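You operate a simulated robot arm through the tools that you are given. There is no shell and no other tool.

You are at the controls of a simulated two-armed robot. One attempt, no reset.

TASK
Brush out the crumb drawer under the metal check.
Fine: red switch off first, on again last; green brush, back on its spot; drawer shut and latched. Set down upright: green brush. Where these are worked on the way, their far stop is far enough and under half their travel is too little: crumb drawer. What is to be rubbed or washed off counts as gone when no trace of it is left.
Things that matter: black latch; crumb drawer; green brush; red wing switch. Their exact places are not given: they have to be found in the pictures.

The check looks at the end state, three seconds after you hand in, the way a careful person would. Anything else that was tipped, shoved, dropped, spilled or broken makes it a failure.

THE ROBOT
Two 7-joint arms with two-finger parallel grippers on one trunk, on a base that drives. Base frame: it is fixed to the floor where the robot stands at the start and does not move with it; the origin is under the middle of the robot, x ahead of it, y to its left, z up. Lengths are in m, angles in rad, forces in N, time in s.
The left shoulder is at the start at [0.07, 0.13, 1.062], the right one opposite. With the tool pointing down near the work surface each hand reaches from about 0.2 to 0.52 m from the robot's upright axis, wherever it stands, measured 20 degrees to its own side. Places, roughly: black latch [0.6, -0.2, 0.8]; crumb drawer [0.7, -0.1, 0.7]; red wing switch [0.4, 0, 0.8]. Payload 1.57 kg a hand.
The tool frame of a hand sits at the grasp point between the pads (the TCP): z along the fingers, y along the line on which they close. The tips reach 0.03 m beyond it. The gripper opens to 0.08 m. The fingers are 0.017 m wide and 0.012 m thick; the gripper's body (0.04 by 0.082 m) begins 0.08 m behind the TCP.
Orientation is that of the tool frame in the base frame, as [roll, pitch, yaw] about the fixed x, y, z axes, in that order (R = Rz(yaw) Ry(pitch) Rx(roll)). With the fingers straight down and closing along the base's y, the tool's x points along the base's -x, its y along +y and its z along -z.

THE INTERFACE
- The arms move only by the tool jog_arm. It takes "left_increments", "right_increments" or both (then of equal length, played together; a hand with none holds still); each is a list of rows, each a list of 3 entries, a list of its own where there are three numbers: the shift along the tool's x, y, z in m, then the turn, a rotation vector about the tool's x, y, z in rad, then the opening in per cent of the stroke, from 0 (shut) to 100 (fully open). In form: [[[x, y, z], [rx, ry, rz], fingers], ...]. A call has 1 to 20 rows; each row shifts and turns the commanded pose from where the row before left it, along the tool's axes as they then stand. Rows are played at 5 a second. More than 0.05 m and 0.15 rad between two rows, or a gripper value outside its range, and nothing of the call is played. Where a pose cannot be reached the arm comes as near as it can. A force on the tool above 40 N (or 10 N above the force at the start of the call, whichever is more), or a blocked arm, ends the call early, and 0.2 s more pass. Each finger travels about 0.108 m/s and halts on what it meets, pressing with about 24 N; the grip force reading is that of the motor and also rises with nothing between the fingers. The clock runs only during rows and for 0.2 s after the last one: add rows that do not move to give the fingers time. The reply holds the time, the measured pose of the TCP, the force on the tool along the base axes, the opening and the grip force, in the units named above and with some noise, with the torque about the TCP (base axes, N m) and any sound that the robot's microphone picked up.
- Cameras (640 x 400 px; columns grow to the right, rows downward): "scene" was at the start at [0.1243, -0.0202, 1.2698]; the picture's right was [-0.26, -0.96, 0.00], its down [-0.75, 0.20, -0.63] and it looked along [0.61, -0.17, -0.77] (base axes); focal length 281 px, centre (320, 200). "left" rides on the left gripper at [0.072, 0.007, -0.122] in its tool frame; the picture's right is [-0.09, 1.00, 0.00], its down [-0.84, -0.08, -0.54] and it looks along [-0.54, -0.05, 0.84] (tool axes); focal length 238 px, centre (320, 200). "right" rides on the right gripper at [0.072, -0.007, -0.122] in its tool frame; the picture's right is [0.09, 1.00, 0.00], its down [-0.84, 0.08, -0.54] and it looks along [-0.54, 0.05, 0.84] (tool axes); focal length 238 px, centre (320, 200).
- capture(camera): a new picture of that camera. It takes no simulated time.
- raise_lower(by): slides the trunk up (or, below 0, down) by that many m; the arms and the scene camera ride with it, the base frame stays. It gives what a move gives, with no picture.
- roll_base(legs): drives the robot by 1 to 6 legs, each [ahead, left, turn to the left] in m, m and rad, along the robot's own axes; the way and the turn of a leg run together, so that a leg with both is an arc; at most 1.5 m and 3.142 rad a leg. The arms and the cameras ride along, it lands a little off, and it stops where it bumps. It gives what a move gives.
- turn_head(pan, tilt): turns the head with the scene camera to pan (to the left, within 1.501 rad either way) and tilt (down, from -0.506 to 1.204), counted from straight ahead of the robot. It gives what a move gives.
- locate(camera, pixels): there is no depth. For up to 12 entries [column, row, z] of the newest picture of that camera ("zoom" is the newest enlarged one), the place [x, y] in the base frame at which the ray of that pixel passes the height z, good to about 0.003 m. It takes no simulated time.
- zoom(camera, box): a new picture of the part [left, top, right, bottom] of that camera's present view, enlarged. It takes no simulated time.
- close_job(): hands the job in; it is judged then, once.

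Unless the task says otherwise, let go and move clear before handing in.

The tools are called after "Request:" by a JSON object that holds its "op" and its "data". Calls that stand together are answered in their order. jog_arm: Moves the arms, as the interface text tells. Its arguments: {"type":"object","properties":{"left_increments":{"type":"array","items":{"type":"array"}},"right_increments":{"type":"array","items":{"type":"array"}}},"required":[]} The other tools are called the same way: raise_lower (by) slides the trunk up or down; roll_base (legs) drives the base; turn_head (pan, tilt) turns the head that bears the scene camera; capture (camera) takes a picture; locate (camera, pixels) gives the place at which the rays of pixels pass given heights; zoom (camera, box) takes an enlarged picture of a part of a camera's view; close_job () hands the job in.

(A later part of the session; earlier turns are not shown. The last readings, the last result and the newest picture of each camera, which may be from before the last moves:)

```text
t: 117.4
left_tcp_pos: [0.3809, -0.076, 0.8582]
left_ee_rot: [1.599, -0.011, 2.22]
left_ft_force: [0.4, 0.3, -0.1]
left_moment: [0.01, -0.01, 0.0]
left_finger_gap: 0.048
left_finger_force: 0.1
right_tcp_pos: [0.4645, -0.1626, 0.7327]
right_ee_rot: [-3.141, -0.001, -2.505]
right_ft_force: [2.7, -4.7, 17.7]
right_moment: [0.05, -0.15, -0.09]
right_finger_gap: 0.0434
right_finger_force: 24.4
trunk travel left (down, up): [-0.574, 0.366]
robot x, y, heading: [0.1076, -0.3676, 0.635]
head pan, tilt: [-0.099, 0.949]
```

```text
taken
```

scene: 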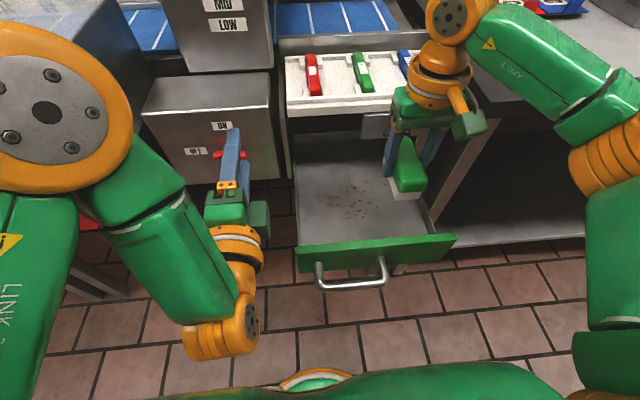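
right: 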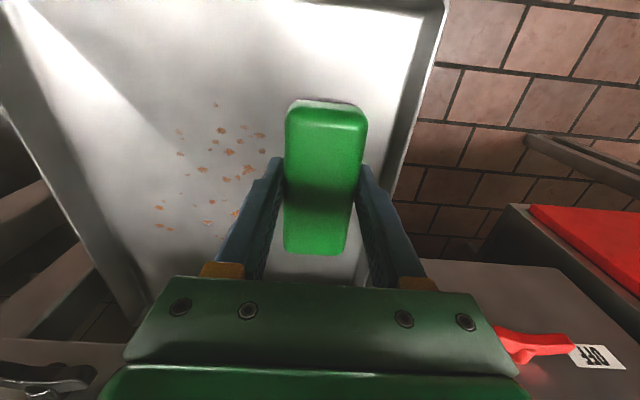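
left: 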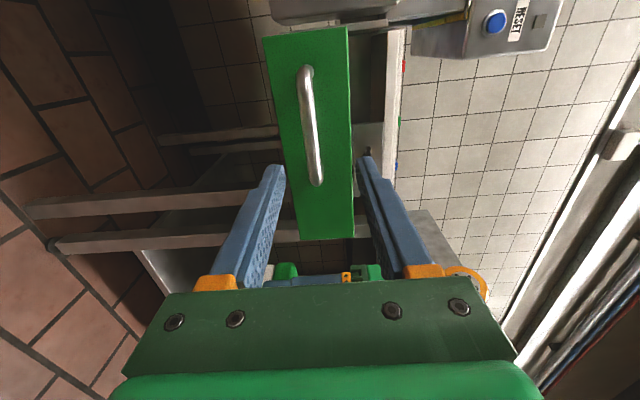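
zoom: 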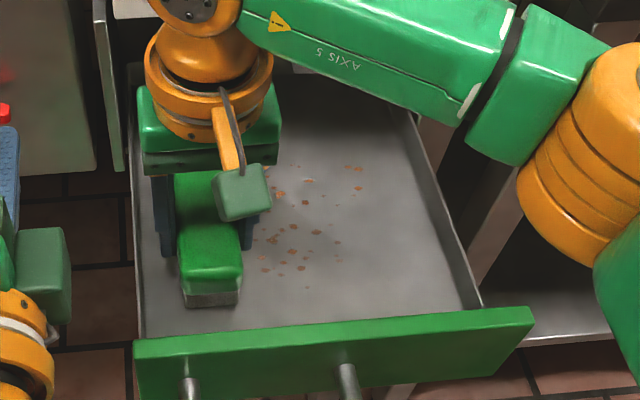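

After one pass crumbs remain, perhaps fainter; the brush now sits flat with 17.7 N. I'll sweep back to the right with about 1 mm more pressure and compare.

Request:
{"op": "jog_arm", "data": {"right_increments": [[[0, -0.005, 0.001], [0, 0, 0], 20], [[0, -0.01, 0], [0, 0, 0], 20], [[0, -0.01, 0], [0, 0, 0], 20], [[0, -0.01, 0], [0, 0, 0], 20], [[0, -0.01, 0], [0, 0, 0], 20], [[0, -0.01, 0], [0, 0, 0], 20], [[0, -0.01, 0], [0, 0, 0], 20], [[0, -0.01, 0], [0, 0, 0], 20], [[0, -0.01, 0], [0, 0, 0], 20], [[0, -0.01, 0], [0, 0, 0], 20], [[0, -0.01, 0], [0, 0, 0], 20], [[0, -0.01, 0], [0, 0, 0], 20], [[0, -0.01, 0], [0, 0, 0], 20]]}}

Request:
{"op": "zoom", "data": {"camera": "scene", "box": [290, 110, 450, 270]}}

Request:
{"op": "capture", "data": {"camera": "right"}}

```text
t: 120.2
left_tcp_pos: [0.3791, -0.0727, 0.8577]
left_ee_rot: [1.602, -0.007, 2.22]
left_ft_force: [1.4, -0.3, -0.9]
left_moment: [0.03, 0.02, -0.04]
left_finger_gap: 0.0483
left_finger_force: 0.1
right_tcp_pos: [0.5389, -0.2608, 0.7323]
right_ee_rot: [-3.138, -0.003, -2.505]
right_ft_force: [-2.8, 4.0, 14.9]
right_moment: [0.26, 0.06, 0.02]
right_finger_gap: 0.0435
right_finger_force: 23.7
trunk travel left (down, up): [-0.574, 0.366]
robot x, y, heading: [0.1114, -0.3712, 0.631]
head pan, tilt: [-0.099, 0.949]
```

```text
2.50 times, centred on (370, 190) of scene
```

zoom: 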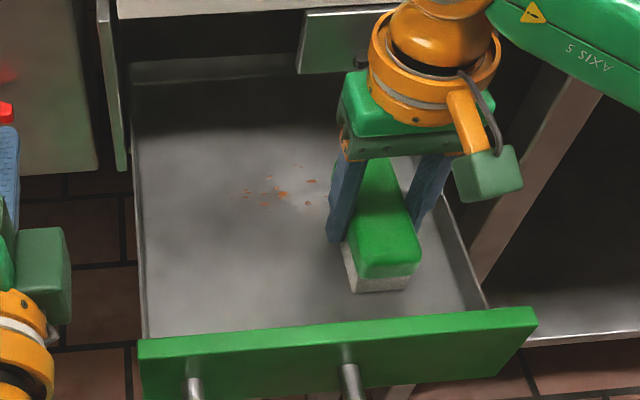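

```text
taken
```

right: 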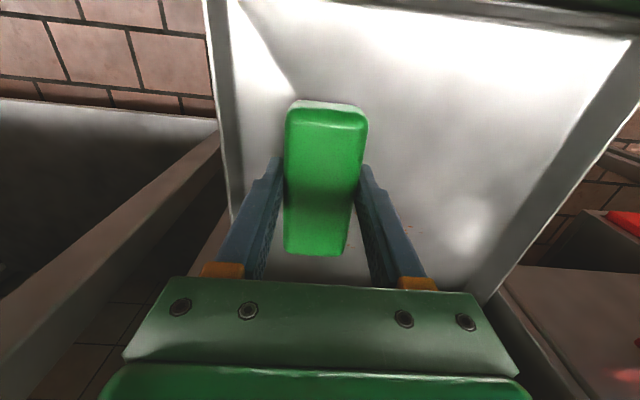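

The lane is clean now; what remains is the farther cluster at zoom (230–315,175–205), n≈0.33–0.36. I'll slide 4.3 cm deeper and sweep left there with the same pressure.

Request:
{"op": "jog_arm", "data": {"right_increments": [[[-0.011, 0, 0], [0, 0, 0], 20], [[-0.011, 0, 0], [0, 0, 0], 20], [[-0.011, 0, 0.0005], [0, 0, 0], 20], [[-0.01, 0, 0], [0, 0, 0], 20]]}}

Request:
{"op": "zoom", "data": {"camera": "scene", "box": [290, 110, 450, 270]}}

```text
t: 121.2
left_tcp_pos: [0.3803, -0.0741, 0.8573]
left_ee_rot: [1.597, -0.008, 2.219]
left_ft_force: [0.7, 0.2, -0.6]
left_moment: [0.0, 0.01, 0.01]
left_finger_gap: 0.0479
left_finger_force: 0.1
right_tcp_pos: [0.5741, -0.2348, 0.7328]
right_ee_rot: [-3.139, -0.001, -2.506]
right_ft_force: [-1.1, 0.8, 18.4]
right_moment: [-0.01, 0.3, -0.05]
right_finger_gap: 0.0431
right_finger_force: 23.7
trunk travel left (down, up): [-0.574, 0.366]
robot x, y, heading: [0.1098, -0.3671, 0.632]
head pan, tilt: [-0.099, 0.949]
```

```text
2.50 times, centred on (370, 190) of scene
```

zoom: 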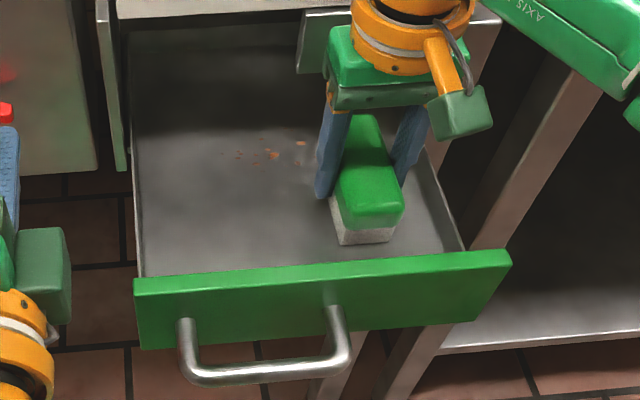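

Sliding forward dragged the drawer inward along with the brush by friction. I'll use the same friction to drag it back out 5.5 cm, then lift the brush before re-placing it deeper.

Request:
{"op": "jog_arm", "data": {"right_increments": [[[0.01, 0, 0], [0, 0, 0], 20], [[0.011, 0, 0], [0, 0, 0], 20], [[0.011, 0, 0], [0, 0, 0], 20], [[0.011, 0, 0], [0, 0, 0], 20], [[0.011, 0, 0], [0, 0, 0], 20]]}}

Request:
{"op": "zoom", "data": {"camera": "scene", "box": [290, 110, 450, 270]}}

```text
t: 122.4
left_tcp_pos: [0.3788, -0.0728, 0.8574]
left_ee_rot: [1.599, -0.008, 2.22]
left_ft_force: [0.4, -0.1, 0.0]
left_moment: [-0.01, -0.02, -0.02]
left_finger_gap: 0.048
left_finger_force: 0.1
right_tcp_pos: [0.531, -0.2676, 0.732]
right_ee_rot: [-3.136, -0.002, -2.503]
right_ft_force: [-0.3, 0.1, 19.1]
right_moment: [0.17, -0.1, 0.08]
right_finger_gap: 0.0435
right_finger_force: 24.1
trunk travel left (down, up): [-0.574, 0.366]
robot x, y, heading: [0.1093, -0.368, 0.633]
head pan, tilt: [-0.099, 0.949]
```

```text
2.50 times, centred on (370, 190) of scene
```

zoom: 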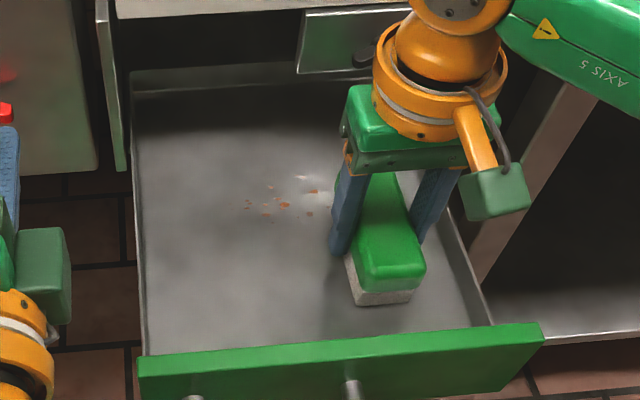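

The drawer is back out (even ~1 cm more). Now I lift 2 cm, move 4.5 cm deeper, and lower onto the floor again.

Request:
{"op": "jog_arm", "data": {"right_increments": [[[0, 0, -0.02], [0, 0, 0], 20], [[-0.015, 0, 0], [0, 0, 0], 20], [[-0.015, 0, 0], [0, 0, 0], 20], [[-0.015, 0, 0], [0, 0, 0], 20], [[0, 0, 0.012], [0, 0, 0], 20], [[0, 0, 0.006], [0, 0, 0], 20], [[0, 0, 0.002], [0, 0, 0], 20]]}}

Request:
{"op": "zoom", "data": {"camera": "scene", "box": [290, 110, 450, 270]}}

```text
t: 124.0
left_tcp_pos: [0.3814, -0.0746, 0.8589]
left_ee_rot: [1.6, -0.011, 2.218]
left_ft_force: [-0.8, 0.2, -0.2]
left_moment: [-0.02, -0.04, 0.02]
left_finger_gap: 0.0479
left_finger_force: 0.1
right_tcp_pos: [0.5678, -0.2422, 0.7313]
right_ee_rot: [-3.139, -0.001, -2.505]
right_ft_force: [2.7, -2.7, 11.8]
right_moment: [0.01, -0.07, 0.0]
right_finger_gap: 0.0436
right_finger_force: 24.1
trunk travel left (down, up): [-0.574, 0.366]
robot x, y, heading: [0.1085, -0.3671, 0.635]
head pan, tilt: [-0.099, 0.949]
```

```text
2.50 times, centred on (370, 190) of scene
```

zoom: 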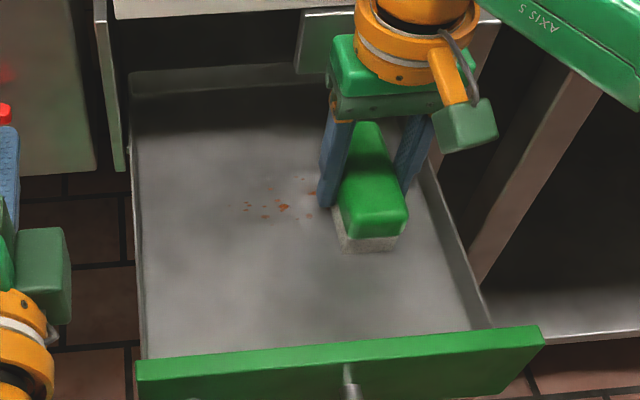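

The brush is set at n≈0.316 with 12 N and the drawer stayed out. I'll press slightly more and sweep left and back.

Request:
{"op": "jog_arm", "data": {"right_increments": [[[0, 0.005, 0.001], [0, 0, 0], 20], [[0, 0.01, 0], [0, 0, 0], 20], [[0, 0.01, 0], [0, 0, 0], 20], [[0, 0.01, 0], [0, 0, 0], 20], [[0, 0.01, 0], [0, 0, 0], 20], [[0, 0.01, 0], [0, 0, 0], 20], [[0, 0.01, 0], [0, 0, 0], 20], [[0, 0.01, 0], [0, 0, 0], 20], [[0, 0.01, 0], [0, 0, 0], 20], [[0, 0.01, 0], [0, 0, 0], 20], [[0, 0.01, 0], [0, 0, 0], 20], [[0, 0.01, 0], [0, 0, 0], 20], [[0, 0.01, 0], [0, 0, 0], 20]]}}

Request:
{"op": "zoom", "data": {"camera": "scene", "box": [290, 110, 450, 270]}}

Request:
{"op": "capture", "data": {"camera": "right"}}

```text
t: 126.8
left_tcp_pos: [0.3807, -0.0747, 0.8576]
left_ee_rot: [1.6, -0.012, 2.218]
left_ft_force: [-0.3, -0.2, -0.2]
left_moment: [-0.02, -0.01, -0.02]
left_finger_gap: 0.0481
left_finger_force: 0.0
right_tcp_pos: [0.4926, -0.1431, 0.7312]
right_ee_rot: [-3.14, -0.003, -2.505]
right_ft_force: [2.9, -5.1, 18.9]
right_moment: [-0.06, -0.05, -0.06]
right_finger_gap: 0.0434
right_finger_force: 23.9
trunk travel left (down, up): [-0.574, 0.366]
robot x, y, heading: [0.1098, -0.3704, 0.637]
head pan, tilt: [-0.099, 0.949]
```

```text
2.50 times, centred on (370, 190) of scene
```

zoom: 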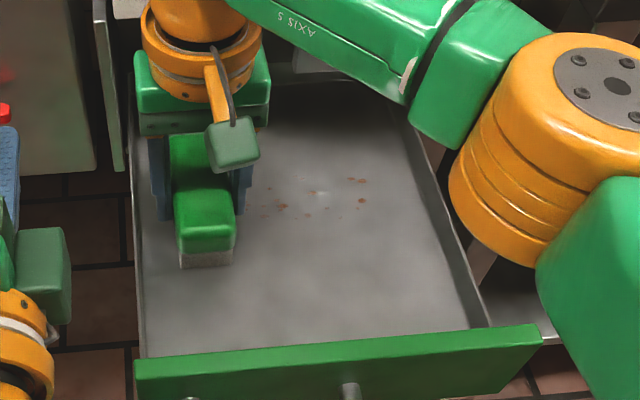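

```text
taken
```

right: 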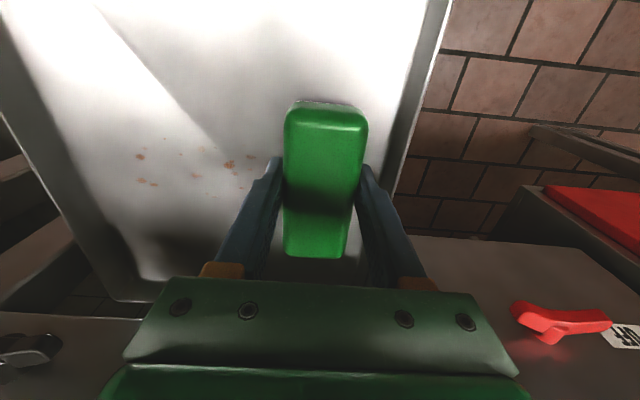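

Crumbs fade with each pass; a few are left on the right side. Sweeping back right, slightly farther and firmer.

Request:
{"op": "jog_arm", "data": {"right_increments": [[[0, -0.006, 0.0007], [0, 0, 0], 20], [[0, -0.01, 0], [0, 0, 0], 20], [[0, -0.01, 0], [0, 0, 0], 20], [[0, -0.01, 0], [0, 0, 0], 20], [[0, -0.01, 0], [0, 0, 0], 20], [[0, -0.01, 0], [0, 0, 0], 20], [[0, -0.01, 0], [0, 0, 0], 20], [[0, -0.01, 0], [0, 0, 0], 20], [[0, -0.01, 0], [0, 0, 0], 20], [[0, -0.01, 0], [0, 0, 0], 20], [[0, -0.01, 0], [0, 0, 0], 20], [[0, -0.01, 0], [0, 0, 0], 20], [[0, -0.01, 0], [0, 0, 0], 20], [[0, -0.01, 0], [0, 0, 0], 20]]}}

Request:
{"op": "zoom", "data": {"camera": "scene", "box": [290, 110, 450, 270]}}

Request:
{"op": "capture", "data": {"camera": "right"}}

```text
t: 129.8
left_tcp_pos: [0.3791, -0.0717, 0.857]
left_ee_rot: [1.599, -0.008, 2.218]
left_ft_force: [-0.3, -1.3, -0.5]
left_moment: [0.0, -0.03, 0.01]
left_finger_gap: 0.0481
left_finger_force: 0.1
right_tcp_pos: [0.5728, -0.2499, 0.7312]
right_ee_rot: [-3.137, -0.002, -2.504]
right_ft_force: [-3.3, 3.0, 15.0]
right_moment: [0.23, 0.02, -0.05]
right_finger_gap: 0.0434
right_finger_force: 23.5
trunk travel left (down, up): [-0.574, 0.366]
robot x, y, heading: [0.106, -0.3715, 0.635]
head pan, tilt: [-0.099, 0.949]
```

```text
2.50 times, centred on (370, 190) of scene
```

zoom: 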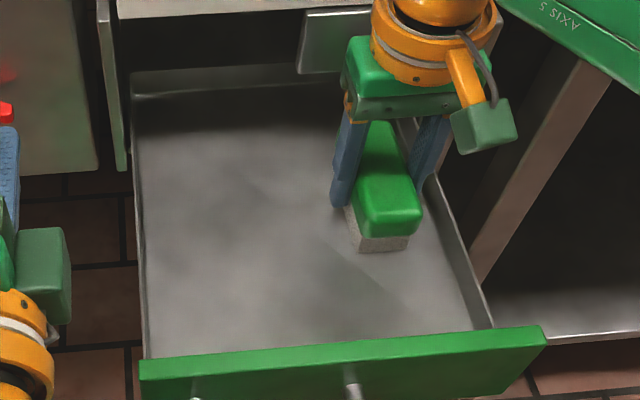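

```text
taken
```

right: 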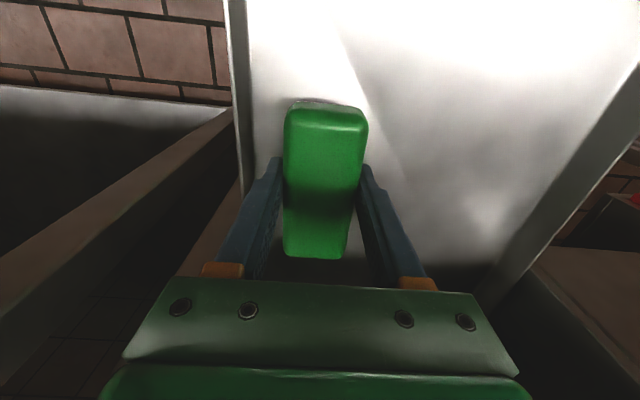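

The visible floor is clean. I'll make one more full sweep left in this lane to rub what lies under the brush, then lift and inspect everything.

Request:
{"op": "jog_arm", "data": {"right_increments": [[[0, 0.005, 0.0005], [0, 0, 0], 20], [[0, 0.01, 0], [0, 0, 0], 20], [[0, 0.01, 0], [0, 0, 0], 20], [[0, 0.01, 0], [0, 0, 0], 20], [[0, 0.01, 0], [0, 0, 0], 20], [[0, 0.01, 0], [0, 0, 0], 20], [[0, 0.01, 0], [0, 0, 0], 20], [[0, 0.01, 0], [0, 0, 0], 20], [[0, 0.01, 0], [0, 0, 0], 20], [[0, 0.01, 0], [0, 0, 0], 20], [[0, 0.01, 0], [0, 0, 0], 20], [[0, 0.01, 0], [0, 0, 0], 20], [[0, 0.01, 0], [0, 0, 0], 20], [[0, 0.01, 0], [0, 0, 0], 20]]}}

Request:
{"op": "zoom", "data": {"camera": "scene", "box": [290, 110, 450, 270]}}

Request:
{"op": "zoom", "data": {"camera": "right", "box": [0, 0, 320, 300]}}

```text
t: 132.8
left_tcp_pos: [0.3814, -0.0737, 0.8573]
left_ee_rot: [1.601, -0.01, 2.218]
left_ft_force: [0.3, 0.3, -0.5]
left_moment: [-0.02, 0.03, -0.04]
left_finger_gap: 0.0479
left_finger_force: 0.1
right_tcp_pos: [0.4945, -0.1426, 0.7293]
right_ee_rot: [-3.139, -0.001, -2.505]
right_ft_force: [1.9, -3.8, 14.4]
right_moment: [0.06, -0.1, -0.12]
right_finger_gap: 0.0434
right_finger_force: 24.3
trunk travel left (down, up): [-0.574, 0.366]
robot x, y, heading: [0.1121, -0.3691, 0.63]
head pan, tilt: [-0.099, 0.949]
```

```text
2.50 times, centred on (370, 190) of scene
```

zoom: 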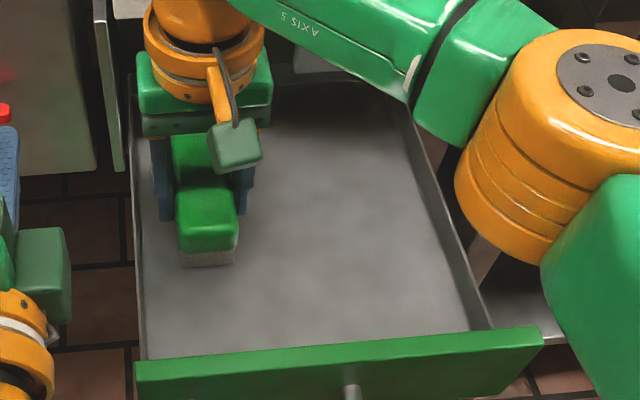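

```text
1.33 times, centred on (160, 150) of right
```

zoom: 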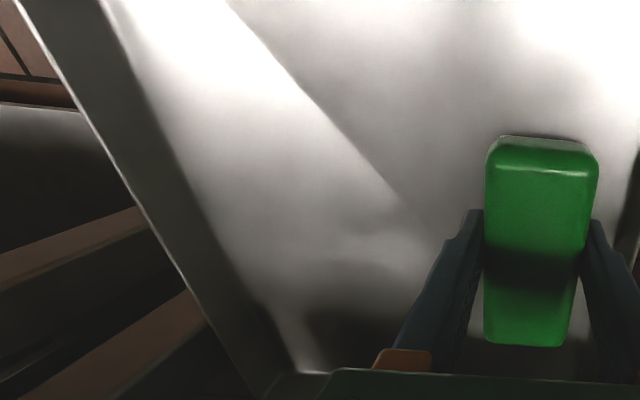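

The floor to the right is clean. I'll lift the brush out and inspect the whole drawer, including the left strip it covered.

Request:
{"op": "jog_arm", "data": {"right_increments": [[[0, 0, -0.02], [0, 0, 0], 20], [[0, 0, -0.025], [0, 0, 0], 20], [[0, 0, -0.03], [0, 0, 0], 20], [[0, 0, -0.03], [0, 0, 0], 20], [[0, -0.03, -0.01], [0, 0, 0], 20], [[0, -0.03, 0], [0, 0, 0], 20], [[0, -0.03, 0], [0, 0, 0], 20], [[0, -0.03, 0], [0, 0, 0], 20], [[0.02, -0.02, 0], [0, 0, 0], 20], [[0.02, -0.02, 0], [0, 0, 0], 20]]}}

Request:
{"op": "zoom", "data": {"camera": "scene", "box": [290, 110, 450, 270]}}

Request:
{"op": "capture", "data": {"camera": "right"}}

```text
t: 135.0
left_tcp_pos: [0.3846, -0.0753, 0.8572]
left_ee_rot: [1.605, -0.013, 2.214]
left_ft_force: [0.0, -0.5, 0.6]
left_moment: [0.02, -0.05, 0.02]
left_finger_gap: 0.0478
left_finger_force: 0.2
right_tcp_pos: [0.5601, -0.2976, 0.8417]
right_ee_rot: [-3.141, -0.007, -2.51]
right_ft_force: [-0.2, -0.4, -0.6]
right_moment: [0.0, 0.02, 0.01]
right_finger_gap: 0.0434
right_finger_force: 23.3
trunk travel left (down, up): [-0.574, 0.366]
robot x, y, heading: [0.1089, -0.3681, 0.635]
head pan, tilt: [-0.099, 0.949]
```

```text
2.50 times, centred on (370, 190) of scene
```

zoom: 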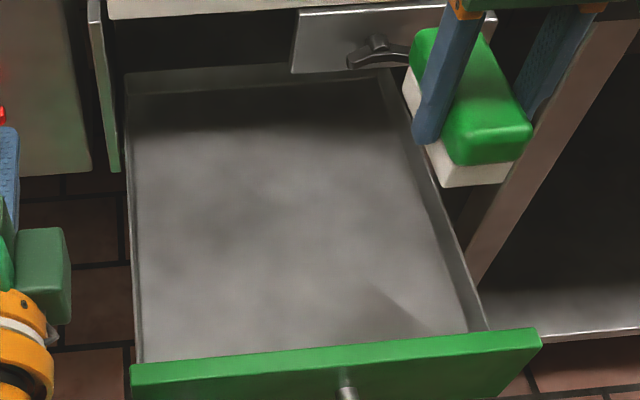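

```text
taken
```

right: 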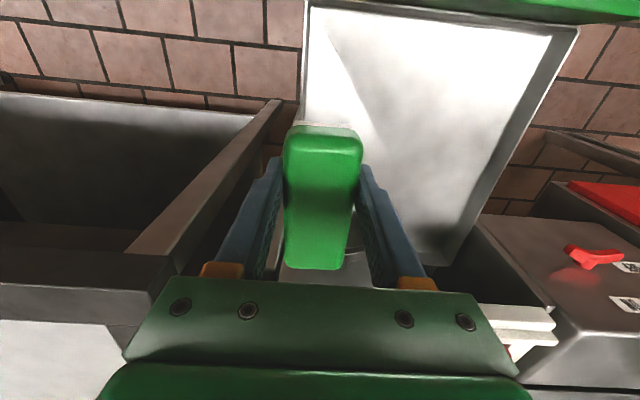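

The drawer looks clean. I'll zoom in closer on several parts to make sure no faint traces remain.

Request:
{"op": "zoom", "data": {"camera": "scene", "box": [318, 135, 398, 185]}}

Request:
{"op": "zoom", "data": {"camera": "scene", "box": [318, 180, 418, 245]}}

Request:
{"op": "zoom", "data": {"camera": "right", "box": [300, 0, 600, 270]}}

```text
8.00 times, centred on (358, 160) of scene
```

zoom: 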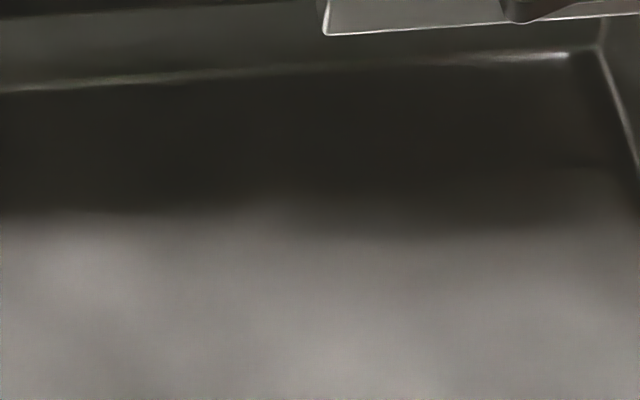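

```text
6.15 times, centred on (368, 212) of scene
```

zoom: 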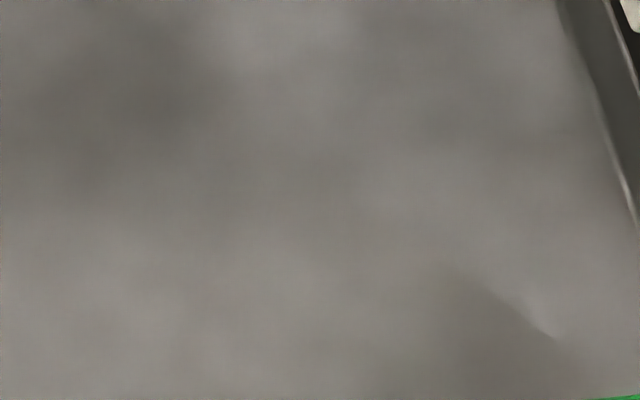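

```text
1.48 times, centred on (450, 135) of right
```

zoom: 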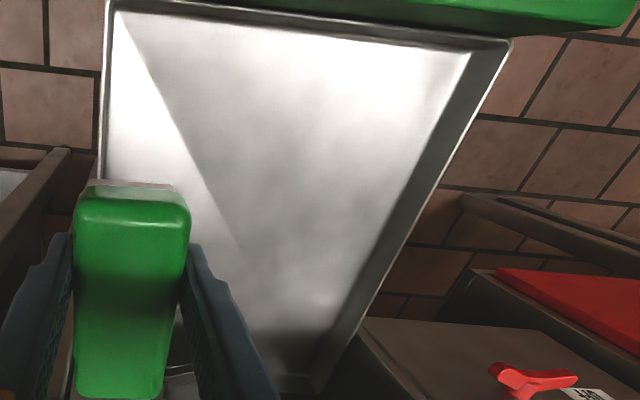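

Nearly everything is spotless; I noticed a hint of tint at the extreme left edge, so I'll check the left strip and front strip.

Request:
{"op": "zoom", "data": {"camera": "scene", "box": [318, 170, 358, 260]}}

Request:
{"op": "zoom", "data": {"camera": "scene", "box": [335, 225, 425, 260]}}

Request:
{"op": "zoom", "data": {"camera": "scene", "box": [390, 150, 420, 250]}}

```text
4.44 times, centred on (338, 215) of scene
```

zoom: 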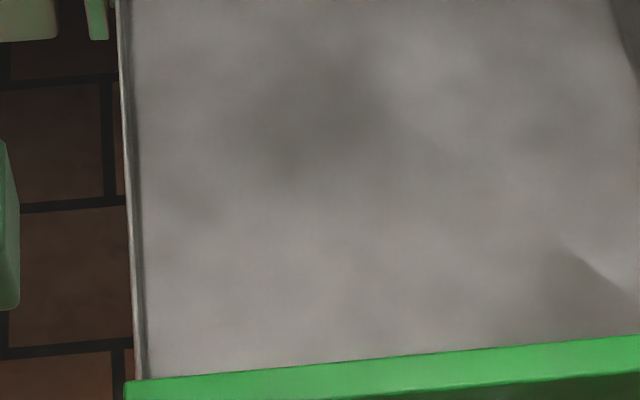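

```text
7.11 times, centred on (380, 242) of scene
```

zoom: 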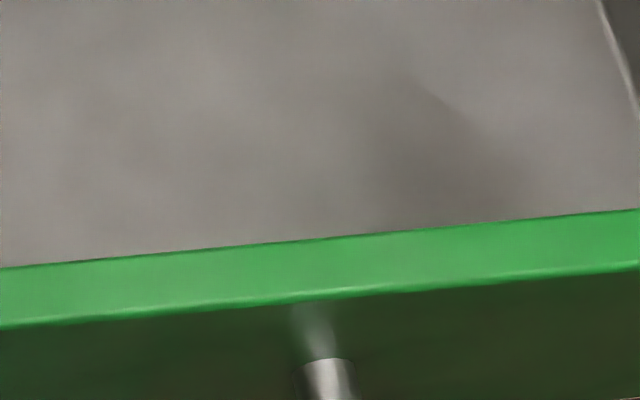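

```text
4.00 times, centred on (405, 200) of scene
```

zoom: 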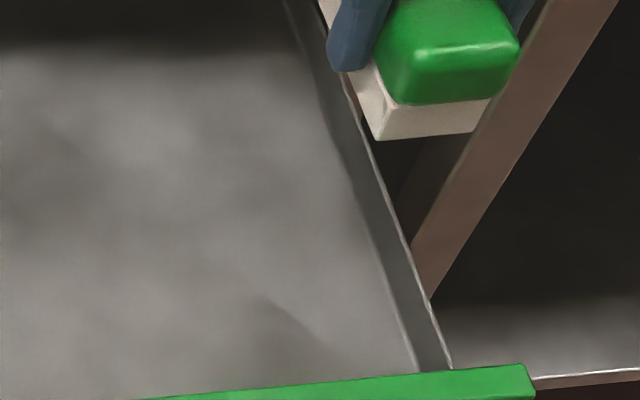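

The drawer is spotless. Next I'll shut it with the left hand; first I lift and tuck the right hand (with the brush), then back the base away.

Request:
{"op": "jog_arm", "data": {"right_increments": [[[0, 0, -0.03], [0, 0, 0], 20], [[0.02, 0, -0.025], [0, 0, 0], 20], [[0.025, 0, 0], [0, 0, 0], 20], [[0.02, 0.005, 0], [0, 0, 0], 20]]}}

```text
t: 136.0
left_tcp_pos: [0.3822, -0.0736, 0.8572]
left_ee_rot: [1.6, -0.01, 2.219]
left_ft_force: [-0.4, -0.9, 0.1]
left_moment: [0.02, -0.02, -0.01]
left_finger_gap: 0.0483
left_finger_force: 0.0
right_tcp_pos: [0.5018, -0.3272, 0.8992]
right_ee_rot: [-3.141, -0.007, -2.506]
right_ft_force: [0.4, -0.3, -0.5]
right_moment: [0.01, 0.01, -0.01]
right_finger_gap: 0.0437
right_finger_force: 24.4
trunk travel left (down, up): [-0.574, 0.366]
robot x, y, heading: [0.1091, -0.3687, 0.637]
head pan, tilt: [-0.099, 0.949]
```

Right hand is tucked with no flags. Backing off 0.35 m, then shifting right 0.15 m so the left hand lines up with the handle.

Request:
{"op": "roll_base", "data": {"legs": [[-0.35, 0.0, 0.0], [0.0, -0.15, 0.0]]}}

Request:
{"op": "turn_head", "data": {"pan": 0.0, "tilt": 0.85}}

Request:
{"op": "capture", "data": {"camera": "scene"}}

```text
t: 139.3
left_tcp_pos: [0.191, -0.3986, 0.8562]
left_ee_rot: [1.603, -0.01, 2.22]
left_ft_force: [-0.2, -0.4, -0.1]
left_moment: [-0.01, 0.02, -0.01]
left_finger_gap: 0.0478
left_finger_force: 0.0
right_tcp_pos: [0.3105, -0.6524, 0.8988]
right_ee_rot: [-3.14, -0.005, -2.503]
right_ft_force: [0.1, -1.4, -2.0]
right_moment: [-0.01, 0.0, 0.02]
right_finger_gap: 0.0436
right_finger_force: 24.6
trunk travel left (down, up): [-0.574, 0.366]
robot x, y, heading: [-0.0821, -0.6945, 0.639]
head pan, tilt: [-0.099, 0.949]
```

```text
t: 139.9
left_tcp_pos: [0.1913, -0.398, 0.8565]
left_ee_rot: [1.604, -0.011, 2.22]
left_ft_force: [-0.2, -0.3, 0.4]
left_moment: [-0.04, -0.01, 0.0]
left_finger_gap: 0.0479
left_finger_force: 0.1
right_tcp_pos: [0.3121, -0.6535, 0.8997]
right_ee_rot: [-3.14, -0.005, -2.502]
right_ft_force: [-0.2, 0.5, -1.3]
right_moment: [0.0, 0.0, 0.04]
right_finger_gap: 0.0434
right_finger_force: 24.1
trunk travel left (down, up): [-0.574, 0.366]
robot x, y, heading: [-0.0811, -0.6925, 0.634]
head pan, tilt: [0.0, 0.85]
```

```text
taken
```

scene: 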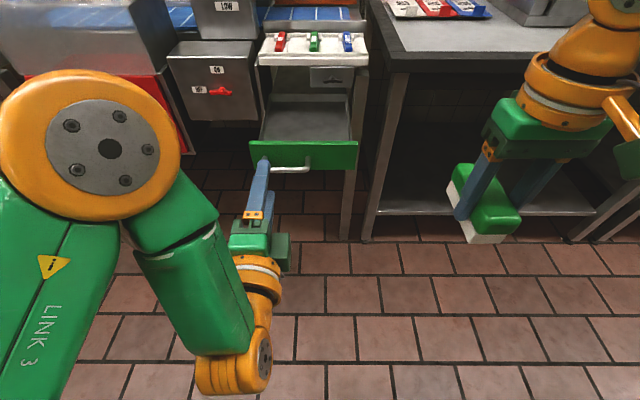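

Left hand is aligned in t (0.434) with the handle. I'll lower the trunk 13.4 cm and drive ahead 12 cm, then check.

Request:
{"op": "raise_lower", "data": {"by": -0.134}}

Request:
{"op": "roll_base", "data": {"legs": [[0.12, 0.0, 0.0]]}}

Request:
{"op": "capture", "data": {"camera": "left"}}

Request:
{"op": "capture", "data": {"camera": "scene"}}

```text
t: 141.6
left_tcp_pos: [0.1893, -0.398, 0.7224]
left_ee_rot: [1.604, -0.011, 2.22]
left_ft_force: [-0.3, -1.0, -0.2]
left_moment: [0.0, 0.01, 0.01]
left_finger_gap: 0.0481
left_finger_force: 0.1
right_tcp_pos: [0.3107, -0.6534, 0.7653]
right_ee_rot: [-3.14, -0.005, -2.503]
right_ft_force: [-0.7, 0.7, -0.5]
right_moment: [-0.02, -0.01, -0.01]
right_finger_gap: 0.0437
right_finger_force: 24.3
trunk travel left (down, up): [-0.44, 0.5]
robot x, y, heading: [-0.0833, -0.6954, 0.634]
head pan, tilt: [0.0, 0.85]
```

```text
t: 142.8
left_tcp_pos: [0.2882, -0.3266, 0.721]
left_ee_rot: [1.606, -0.01, 2.22]
left_ft_force: [-1.4, -0.7, -0.5]
left_moment: [-0.02, 0.04, 0.01]
left_finger_gap: 0.0478
left_finger_force: 0.0
right_tcp_pos: [0.4081, -0.5822, 0.7646]
right_ee_rot: [-3.139, -0.008, -2.505]
right_ft_force: [-0.1, -0.3, -1.8]
right_moment: [0.0, 0.01, -0.01]
right_finger_gap: 0.0434
right_finger_force: 24.1
trunk travel left (down, up): [-0.44, 0.5]
robot x, y, heading: [0.0165, -0.6229, 0.634]
head pan, tilt: [0.0, 0.85]
```

```text
taken
```

left: 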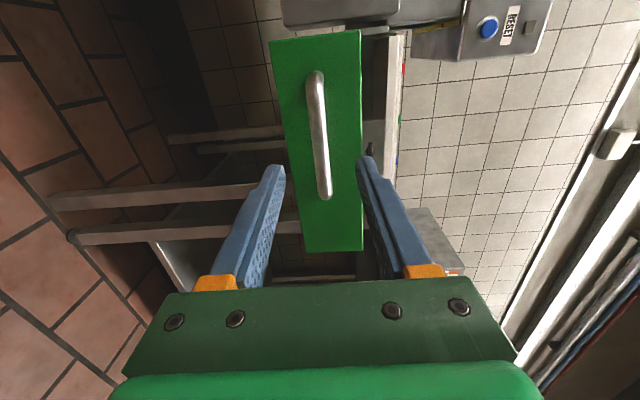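

```text
taken
```

scene: 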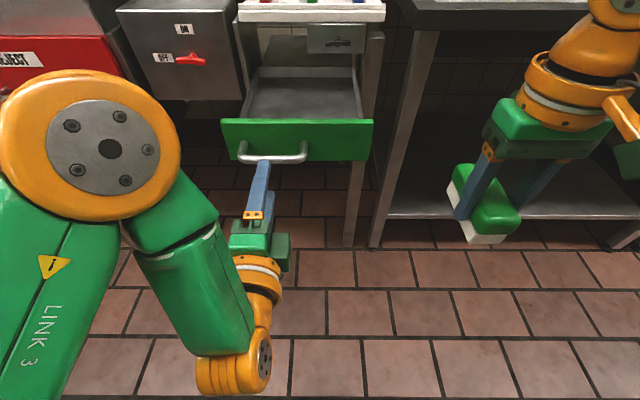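

The bar (px ~319,135) is centred between the fingers, about 7 cm ahead. I'll drive 6 cm closer and close on it.

Request:
{"op": "roll_base", "data": {"legs": [[0.062, 0.0, 0.0]]}}

Request:
{"op": "zoom", "data": {"camera": "left", "box": [220, 40, 420, 240]}}

Request:
{"op": "zoom", "data": {"camera": "scene", "box": [200, 80, 400, 205]}}

```text
t: 143.8
left_tcp_pos: [0.338, -0.2892, 0.7214]
left_ee_rot: [1.603, -0.011, 2.219]
left_ft_force: [-0.9, 1.0, 0.8]
left_moment: [-0.01, 0.02, -0.01]
left_finger_gap: 0.0479
left_finger_force: 0.1
right_tcp_pos: [0.4587, -0.543, 0.7639]
right_ee_rot: [-3.139, -0.006, -2.504]
right_ft_force: [0.5, 0.6, -0.6]
right_moment: [-0.04, 0.02, -0.02]
right_finger_gap: 0.0436
right_finger_force: 23.9
trunk travel left (down, up): [-0.44, 0.5]
robot x, y, heading: [0.0659, -0.5884, 0.636]
head pan, tilt: [0.0, 0.85]
```

```text
2.00 times, centred on (320, 140) of left
```

zoom: 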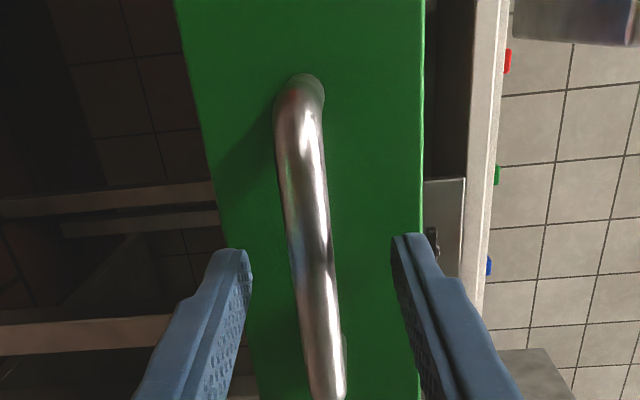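

```text
3.20 times, centred on (300, 142) of scene
```

zoom: 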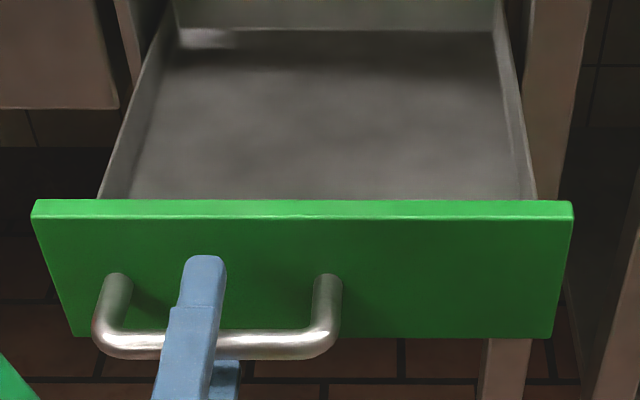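

The fingers straddle the bar and the drawer floor looks clean from this angle too. Closing on the handle.

Request:
{"op": "jog_arm", "data": {"left_increments": [[[0, 0, 0], [0, 0, 0], 40], [[0, 0, 0], [0, 0, 0], 15], [[0, 0, 0], [0, 0, 0], 0], [[0, 0, 0], [0, 0, 0], 0]]}}

```text
t: 144.8
left_tcp_pos: [0.3385, -0.2881, 0.7211]
left_ee_rot: [1.607, -0.011, 2.22]
left_ft_force: [0.5, -0.7, -14.5]
left_moment: [-0.32, -0.02, 0.02]
left_finger_gap: 0.0138
left_finger_force: 30.5
right_tcp_pos: [0.4591, -0.5422, 0.7644]
right_ee_rot: [-3.139, -0.009, -2.503]
right_ft_force: [0.4, -0.7, -0.9]
right_moment: [-0.01, -0.02, -0.03]
right_finger_gap: 0.0434
right_finger_force: 23.9
trunk travel left (down, up): [-0.44, 0.5]
robot x, y, heading: [0.065, -0.5835, 0.634]
head pan, tilt: [0.0, 0.85]
```

Gripped (13.8 mm). I'll relieve the small vertical load and push the drawer in by driving ahead 0.20 m.

Request:
{"op": "jog_arm", "data": {"left_increments": [[[0, -0.002, 0], [0, 0, 0], 0]]}}

Request:
{"op": "roll_base", "data": {"legs": [[0.19, 0.0, 0.0]]}}

Request:
{"op": "capture", "data": {"camera": "scene"}}

```text
t: 145.2
left_tcp_pos: [0.338, -0.2885, 0.7201]
left_ee_rot: [1.603, -0.009, 2.219]
left_ft_force: [0.0, 0.0, -4.5]
left_moment: [-0.3, -0.1, -0.21]
left_finger_gap: 0.0136
left_finger_force: 30.2
right_tcp_pos: [0.4592, -0.5432, 0.765]
right_ee_rot: [-3.141, -0.006, -2.504]
right_ft_force: [-0.8, 0.4, 0.0]
right_moment: [0.03, 0.02, 0.03]
right_finger_gap: 0.0435
right_finger_force: 24.0
trunk travel left (down, up): [-0.44, 0.5]
robot x, y, heading: [0.0688, -0.5834, 0.641]
head pan, tilt: [0.0, 0.85]
```

```text
t: 146.7
left_tcp_pos: [0.4913, -0.1767, 0.7212]
left_ee_rot: [1.603, -0.012, 2.22]
left_ft_force: [3.9, -5.9, 0.9]
left_moment: [-0.31, -0.21, -0.48]
left_finger_gap: 0.0135
left_finger_force: 30.3
right_tcp_pos: [0.6118, -0.432, 0.7649]
right_ee_rot: [3.141, -0.005, -2.503]
right_ft_force: [-0.3, -0.1, -1.3]
right_moment: [-0.02, -0.01, -0.02]
right_finger_gap: 0.0434
right_finger_force: 24.2
trunk travel left (down, up): [-0.44, 0.5]
robot x, y, heading: [0.2172, -0.4777, 0.633]
head pan, tilt: [0.0, 0.85]
```

```text
taken
```

scene: 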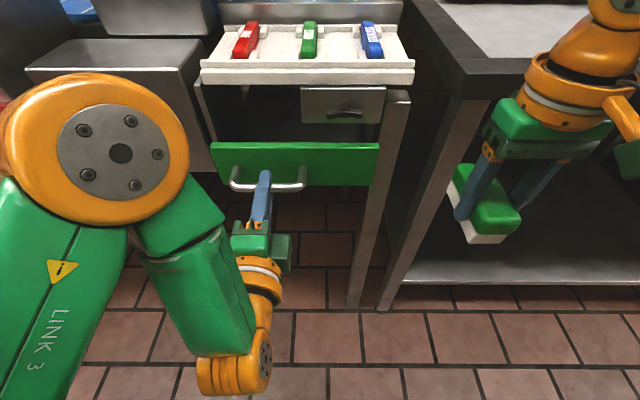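

The drawer is in to about 4.4 cm from shut. I'll push the rest by arm in 1 cm steps, watching the force.

Request:
{"op": "jog_arm", "data": {"left_increments": [[[0, 0.0003, 0.01], [0, 0, 0], 0], [[0, 0.0003, 0.01], [0, 0, 0], 0], [[0, 0.0003, 0.01], [0, 0, 0], 0], [[0, 0.0003, 0.008], [0, 0, 0], 0]]}}

Request:
{"op": "zoom", "data": {"camera": "scene", "box": [190, 50, 430, 200]}}

```text
t: 147.7
left_tcp_pos: [0.5211, -0.1536, 0.7206]
left_ee_rot: [1.603, -0.01, 2.217]
left_ft_force: [3.4, -6.5, 0.2]
left_moment: [-0.3, -0.24, -0.5]
left_finger_gap: 0.0136
left_finger_force: 30.5
right_tcp_pos: [0.6119, -0.4311, 0.7646]
right_ee_rot: [3.141, -0.005, -2.502]
right_ft_force: [0.0, 0.2, -0.6]
right_moment: [0.01, 0.0, 0.01]
right_finger_gap: 0.0434
right_finger_force: 24.4
trunk travel left (down, up): [-0.44, 0.5]
robot x, y, heading: [0.2198, -0.4721, 0.637]
head pan, tilt: [0.0, 0.85]
```

```text
2.67 times, centred on (310, 125) of scene
```

zoom: 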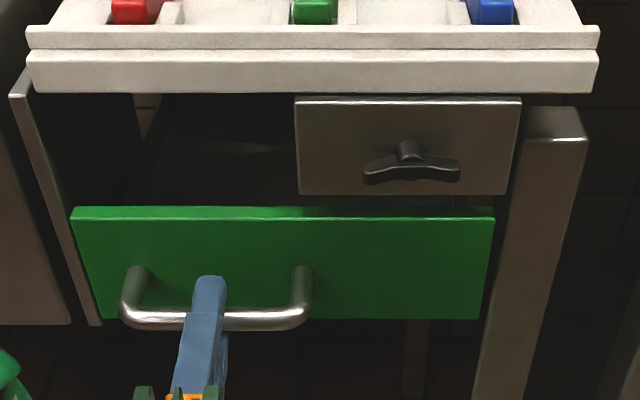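

Close to shut (TCP n≈0.331), perhaps 0.5–1 cm remaining. Pushing gently in 3 mm steps until it meets the stop.

Request:
{"op": "jog_arm", "data": {"left_increments": [[[0, 0.0001, 0.004], [0, 0, 0], 0], [[0, 0.0001, 0.003], [0, 0, 0], 0], [[0, 0.0001, 0.003], [0, 0, 0], 0]]}}

Request:
{"op": "zoom", "data": {"camera": "scene", "box": [190, 50, 430, 200]}}

```text
t: 148.5
left_tcp_pos: [0.5265, -0.1506, 0.7195]
left_ee_rot: [1.605, -0.012, 2.217]
left_ft_force: [-12.0, -22.2, -12.8]
left_moment: [-0.55, -0.17, -0.09]
left_finger_gap: 0.0139
left_finger_force: 30.2
right_tcp_pos: [0.6102, -0.4337, 0.7652]
right_ee_rot: [3.141, -0.002, -2.499]
right_ft_force: [-0.1, -0.3, -0.6]
right_moment: [0.02, -0.02, -0.02]
right_finger_gap: 0.0435
right_finger_force: 24.4
trunk travel left (down, up): [-0.44, 0.5]
robot x, y, heading: [0.2212, -0.4771, 0.635]
head pan, tilt: [0.0, 0.85]
```

```text
2.67 times, centred on (310, 125) of scene
```

zoom: 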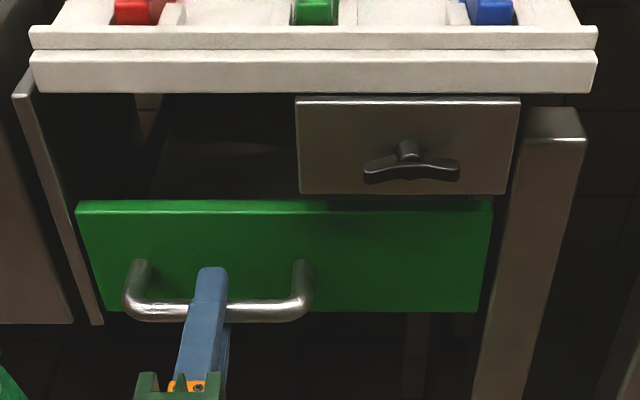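

The push force jumped to ~23 N at n≈0.337: the drawer is shut against its stop. I'll open the fingers and withdraw.

Request:
{"op": "jog_arm", "data": {"left_increments": [[[0, 0, 0], [0, 0, 0], 40], [[0, 0, 0], [0, 0, 0], 60], [[0, 0, 0], [0, 0, 0], 60], [[0, 0, -0.02], [0, 0, 0], 60], [[0, 0, -0.025], [0, 0, 0], 60]]}}

Request:
{"op": "zoom", "data": {"camera": "scene", "box": [190, 50, 430, 200]}}

```text
t: 149.7
left_tcp_pos: [0.4926, -0.1749, 0.7225]
left_ee_rot: [1.603, -0.012, 2.219]
left_ft_force: [-0.1, -0.2, 0.5]
left_moment: [-0.01, 0.0, 0.0]
left_finger_gap: 0.0482
left_finger_force: 0.0
right_tcp_pos: [0.6124, -0.4312, 0.7645]
right_ee_rot: [-3.138, -0.004, -2.503]
right_ft_force: [-0.3, 0.4, -0.8]
right_moment: [-0.01, -0.01, 0.01]
right_finger_gap: 0.0433
right_finger_force: 23.6
trunk travel left (down, up): [-0.44, 0.5]
robot x, y, heading: [0.2179, -0.4744, 0.638]
head pan, tilt: [0.0, 0.85]
```

```text
2.67 times, centred on (310, 125) of scene
```

zoom: 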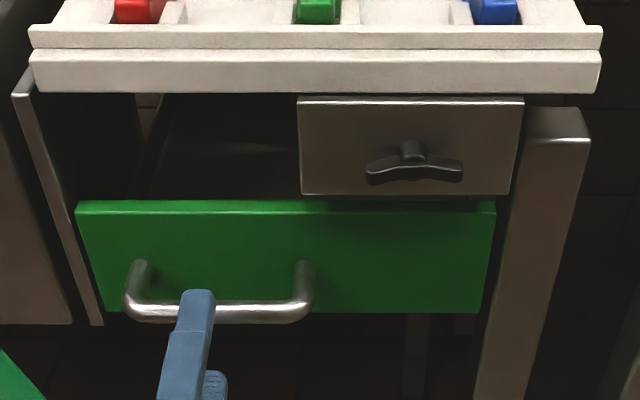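

The drawer stays shut. For the latch I need the earlier grip pose (n≈0.347, t≈0.520, z≈0.800): raise the trunk 7.8 cm and shift right 8.9 cm.

Request:
{"op": "raise_lower", "data": {"by": 0.078}}

Request:
{"op": "roll_base", "data": {"legs": [[0.0, -0.089, 0.0]]}}

Request:
{"op": "zoom", "data": {"camera": "left", "box": [220, 80, 420, 240]}}

Request:
{"op": "zoom", "data": {"camera": "scene", "box": [200, 60, 400, 185]}}

```text
t: 150.9
left_tcp_pos: [0.4925, -0.1741, 0.8003]
left_ee_rot: [1.603, -0.01, 2.22]
left_ft_force: [-1.0, 0.5, -0.5]
left_moment: [-0.01, 0.0, -0.01]
left_finger_gap: 0.0481
left_finger_force: 0.1
right_tcp_pos: [0.6112, -0.4304, 0.8423]
right_ee_rot: [-3.139, -0.007, -2.502]
right_ft_force: [-0.2, 0.9, -0.7]
right_moment: [-0.05, 0.01, -0.02]
right_finger_gap: 0.0436
right_finger_force: 24.4
trunk travel left (down, up): [-0.518, 0.422]
robot x, y, heading: [0.2179, -0.4742, 0.632]
head pan, tilt: [0.0, 0.85]
```

```text
t: 152.0
left_tcp_pos: [0.5457, -0.2454, 0.8002]
left_ee_rot: [1.604, -0.009, 2.217]
left_ft_force: [0.4, -0.5, 0.8]
left_moment: [0.05, 0.01, 0.01]
left_finger_gap: 0.0479
left_finger_force: 0.0
right_tcp_pos: [0.6628, -0.5025, 0.8432]
right_ee_rot: [-3.141, -0.005, -2.503]
right_ft_force: [0.3, 0.1, -0.1]
right_moment: [0.01, 0.01, 0.01]
right_finger_gap: 0.0436
right_finger_force: 24.5
trunk travel left (down, up): [-0.518, 0.422]
robot x, y, heading: [0.2741, -0.541, 0.636]
head pan, tilt: [0.0, 0.85]
```

```text
2.50 times, centred on (320, 160) of left
```

zoom: 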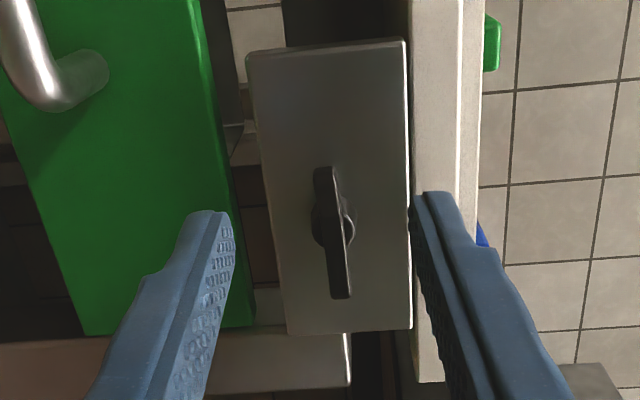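

```text
3.20 times, centred on (300, 122) of scene
```

zoom: 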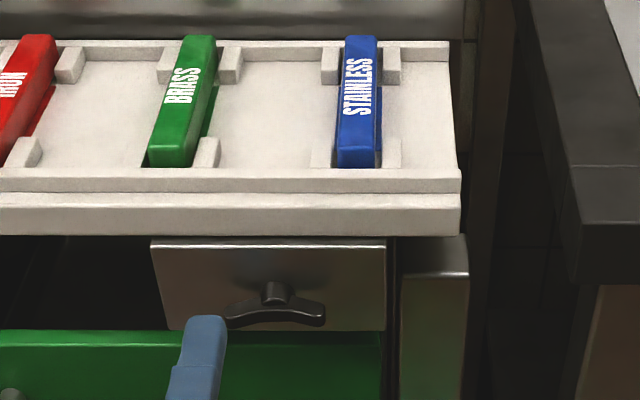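

The hand is at n≈0.296, t≈0.520, z≈0.800, in line with the left half of the horizontal latch wing. I'll advance 5.1 cm with a narrower opening and then close.

Request:
{"op": "jog_arm", "data": {"left_increments": [[[0, 0.0005, 0.015], [0, 0, 0], 45], [[0, 0.0005, 0.015], [0, 0, 0], 45], [[0, 0.0005, 0.012], [0, 0, 0], 45], [[0, 0.0002, 0.009], [0, 0, 0], 45]]}}

Request:
{"op": "zoom", "data": {"camera": "left", "box": [220, 80, 420, 240]}}

Request:
{"op": "zoom", "data": {"camera": "scene", "box": [240, 110, 340, 172]}}

```text
t: 153.0
left_tcp_pos: [0.5873, -0.2146, 0.7993]
left_ee_rot: [1.603, -0.012, 2.221]
left_ft_force: [-0.5, -0.3, 0.5]
left_moment: [0.0, 0.0, 0.01]
left_finger_gap: 0.0358
left_finger_force: 0.0
right_tcp_pos: [0.664, -0.5018, 0.8417]
right_ee_rot: [-3.14, -0.006, -2.503]
right_ft_force: [-1.2, 0.6, -0.9]
right_moment: [0.03, -0.01, 0.01]
right_finger_gap: 0.0437
right_finger_force: 24.5
trunk travel left (down, up): [-0.518, 0.422]
robot x, y, heading: [0.2711, -0.5426, 0.64]
head pan, tilt: [0.0, 0.85]
```

```text
2.50 times, centred on (320, 160) of left
```

zoom: 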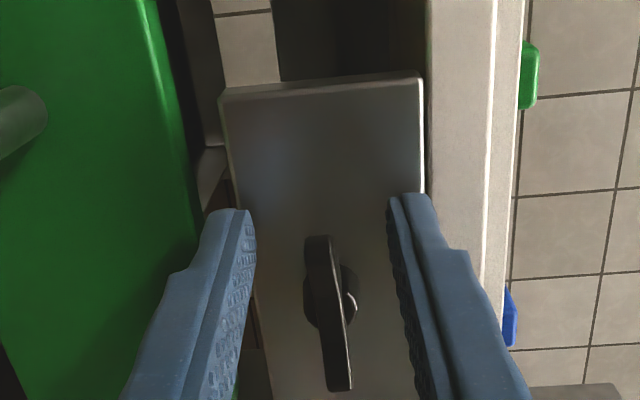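

```text
6.40 times, centred on (290, 141) of scene
```

zoom: 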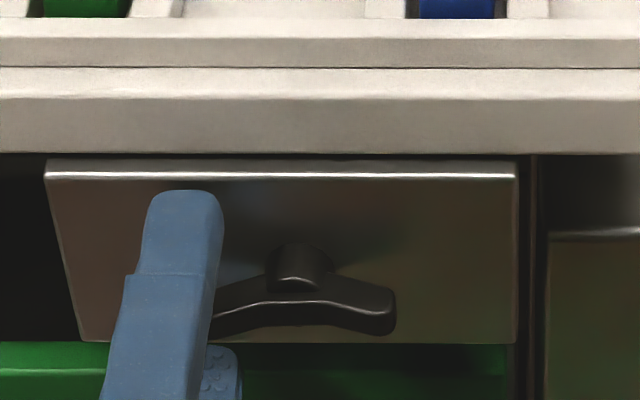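

Positioned at n≈0.348, t≈0.519, z≈0.799 with the wing between the fingers. Closing on it.

Request:
{"op": "jog_arm", "data": {"left_increments": [[[0, 0, 0], [0, 0, 0], 20], [[0, 0, 0], [0, 0, 0], 0], [[0, 0, 0], [0, 0, 0], 0], [[0, 0, 0], [0, 0, 0], 0]]}}

Request:
{"op": "zoom", "data": {"camera": "scene", "box": [240, 110, 340, 172]}}

```text
t: 154.0
left_tcp_pos: [0.5857, -0.2154, 0.8015]
left_ee_rot: [1.603, -0.01, 2.221]
left_ft_force: [2.8, 2.3, 5.1]
left_moment: [0.13, -0.5, 0.02]
left_finger_gap: 0.0082
left_finger_force: 26.9
right_tcp_pos: [0.6635, -0.501, 0.8432]
right_ee_rot: [-3.14, -0.004, -2.504]
right_ft_force: [0.2, 0.2, -1.4]
right_moment: [0.03, 0.01, -0.02]
right_finger_gap: 0.0438
right_finger_force: 24.0
trunk travel left (down, up): [-0.518, 0.422]
robot x, y, heading: [0.2714, -0.5476, 0.637]
head pan, tilt: [0.0, 0.85]
```

```text
6.40 times, centred on (290, 141) of scene
```

zoom: 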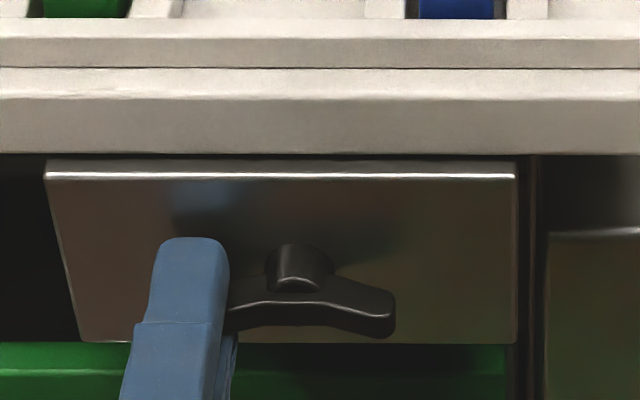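

The latch wing is gripped (8.2 mm). I'll rotate it back counter-clockwise around its pivot, first half then second half.

Request:
{"op": "jog_arm", "data": {"left_increments": [[[-0.0002, -0.0028, 0.0], [0, 0, -0.13], 0], [[-0.0002, -0.0028, 0.0], [0, 0, -0.13], 0], [[-0.0002, -0.0028, 0.0], [0, 0, -0.13], 0], [[-0.0002, -0.0028, 0.0], [0, 0, -0.13], 0], [[-0.0002, -0.0028, 0.0], [0, 0, -0.13], 0], [[-0.0002, -0.0028, 0.0], [0, 0, -0.13], 0]]}}

Request:
{"op": "zoom", "data": {"camera": "scene", "box": [240, 110, 340, 172]}}

```text
t: 155.4
left_tcp_pos: [0.5906, -0.2203, 0.7841]
left_ee_rot: [1.621, 0.77, 2.256]
left_ft_force: [-2.0, -5.0, -7.9]
left_moment: [0.45, -0.29, -0.17]
left_finger_gap: 0.0077
left_finger_force: 27.4
right_tcp_pos: [0.6641, -0.5011, 0.8419]
right_ee_rot: [-3.14, -0.008, -2.504]
right_ft_force: [-0.7, 0.2, -0.5]
right_moment: [-0.02, -0.01, 0.03]
right_finger_gap: 0.0434
right_finger_force: 24.2
trunk travel left (down, up): [-0.518, 0.422]
robot x, y, heading: [0.2703, -0.5476, 0.637]
head pan, tilt: [0.0, 0.85]
```

```text
6.40 times, centred on (290, 141) of scene
```

zoom: 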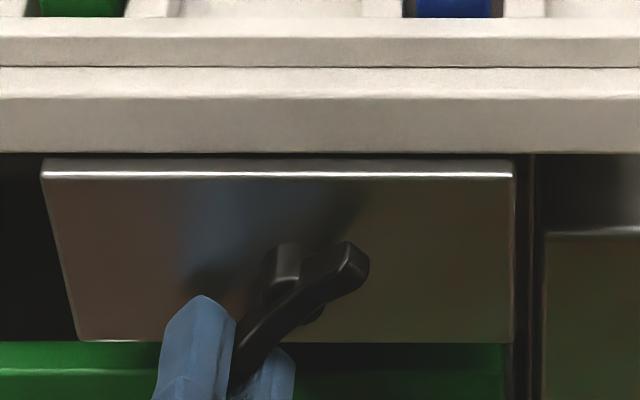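

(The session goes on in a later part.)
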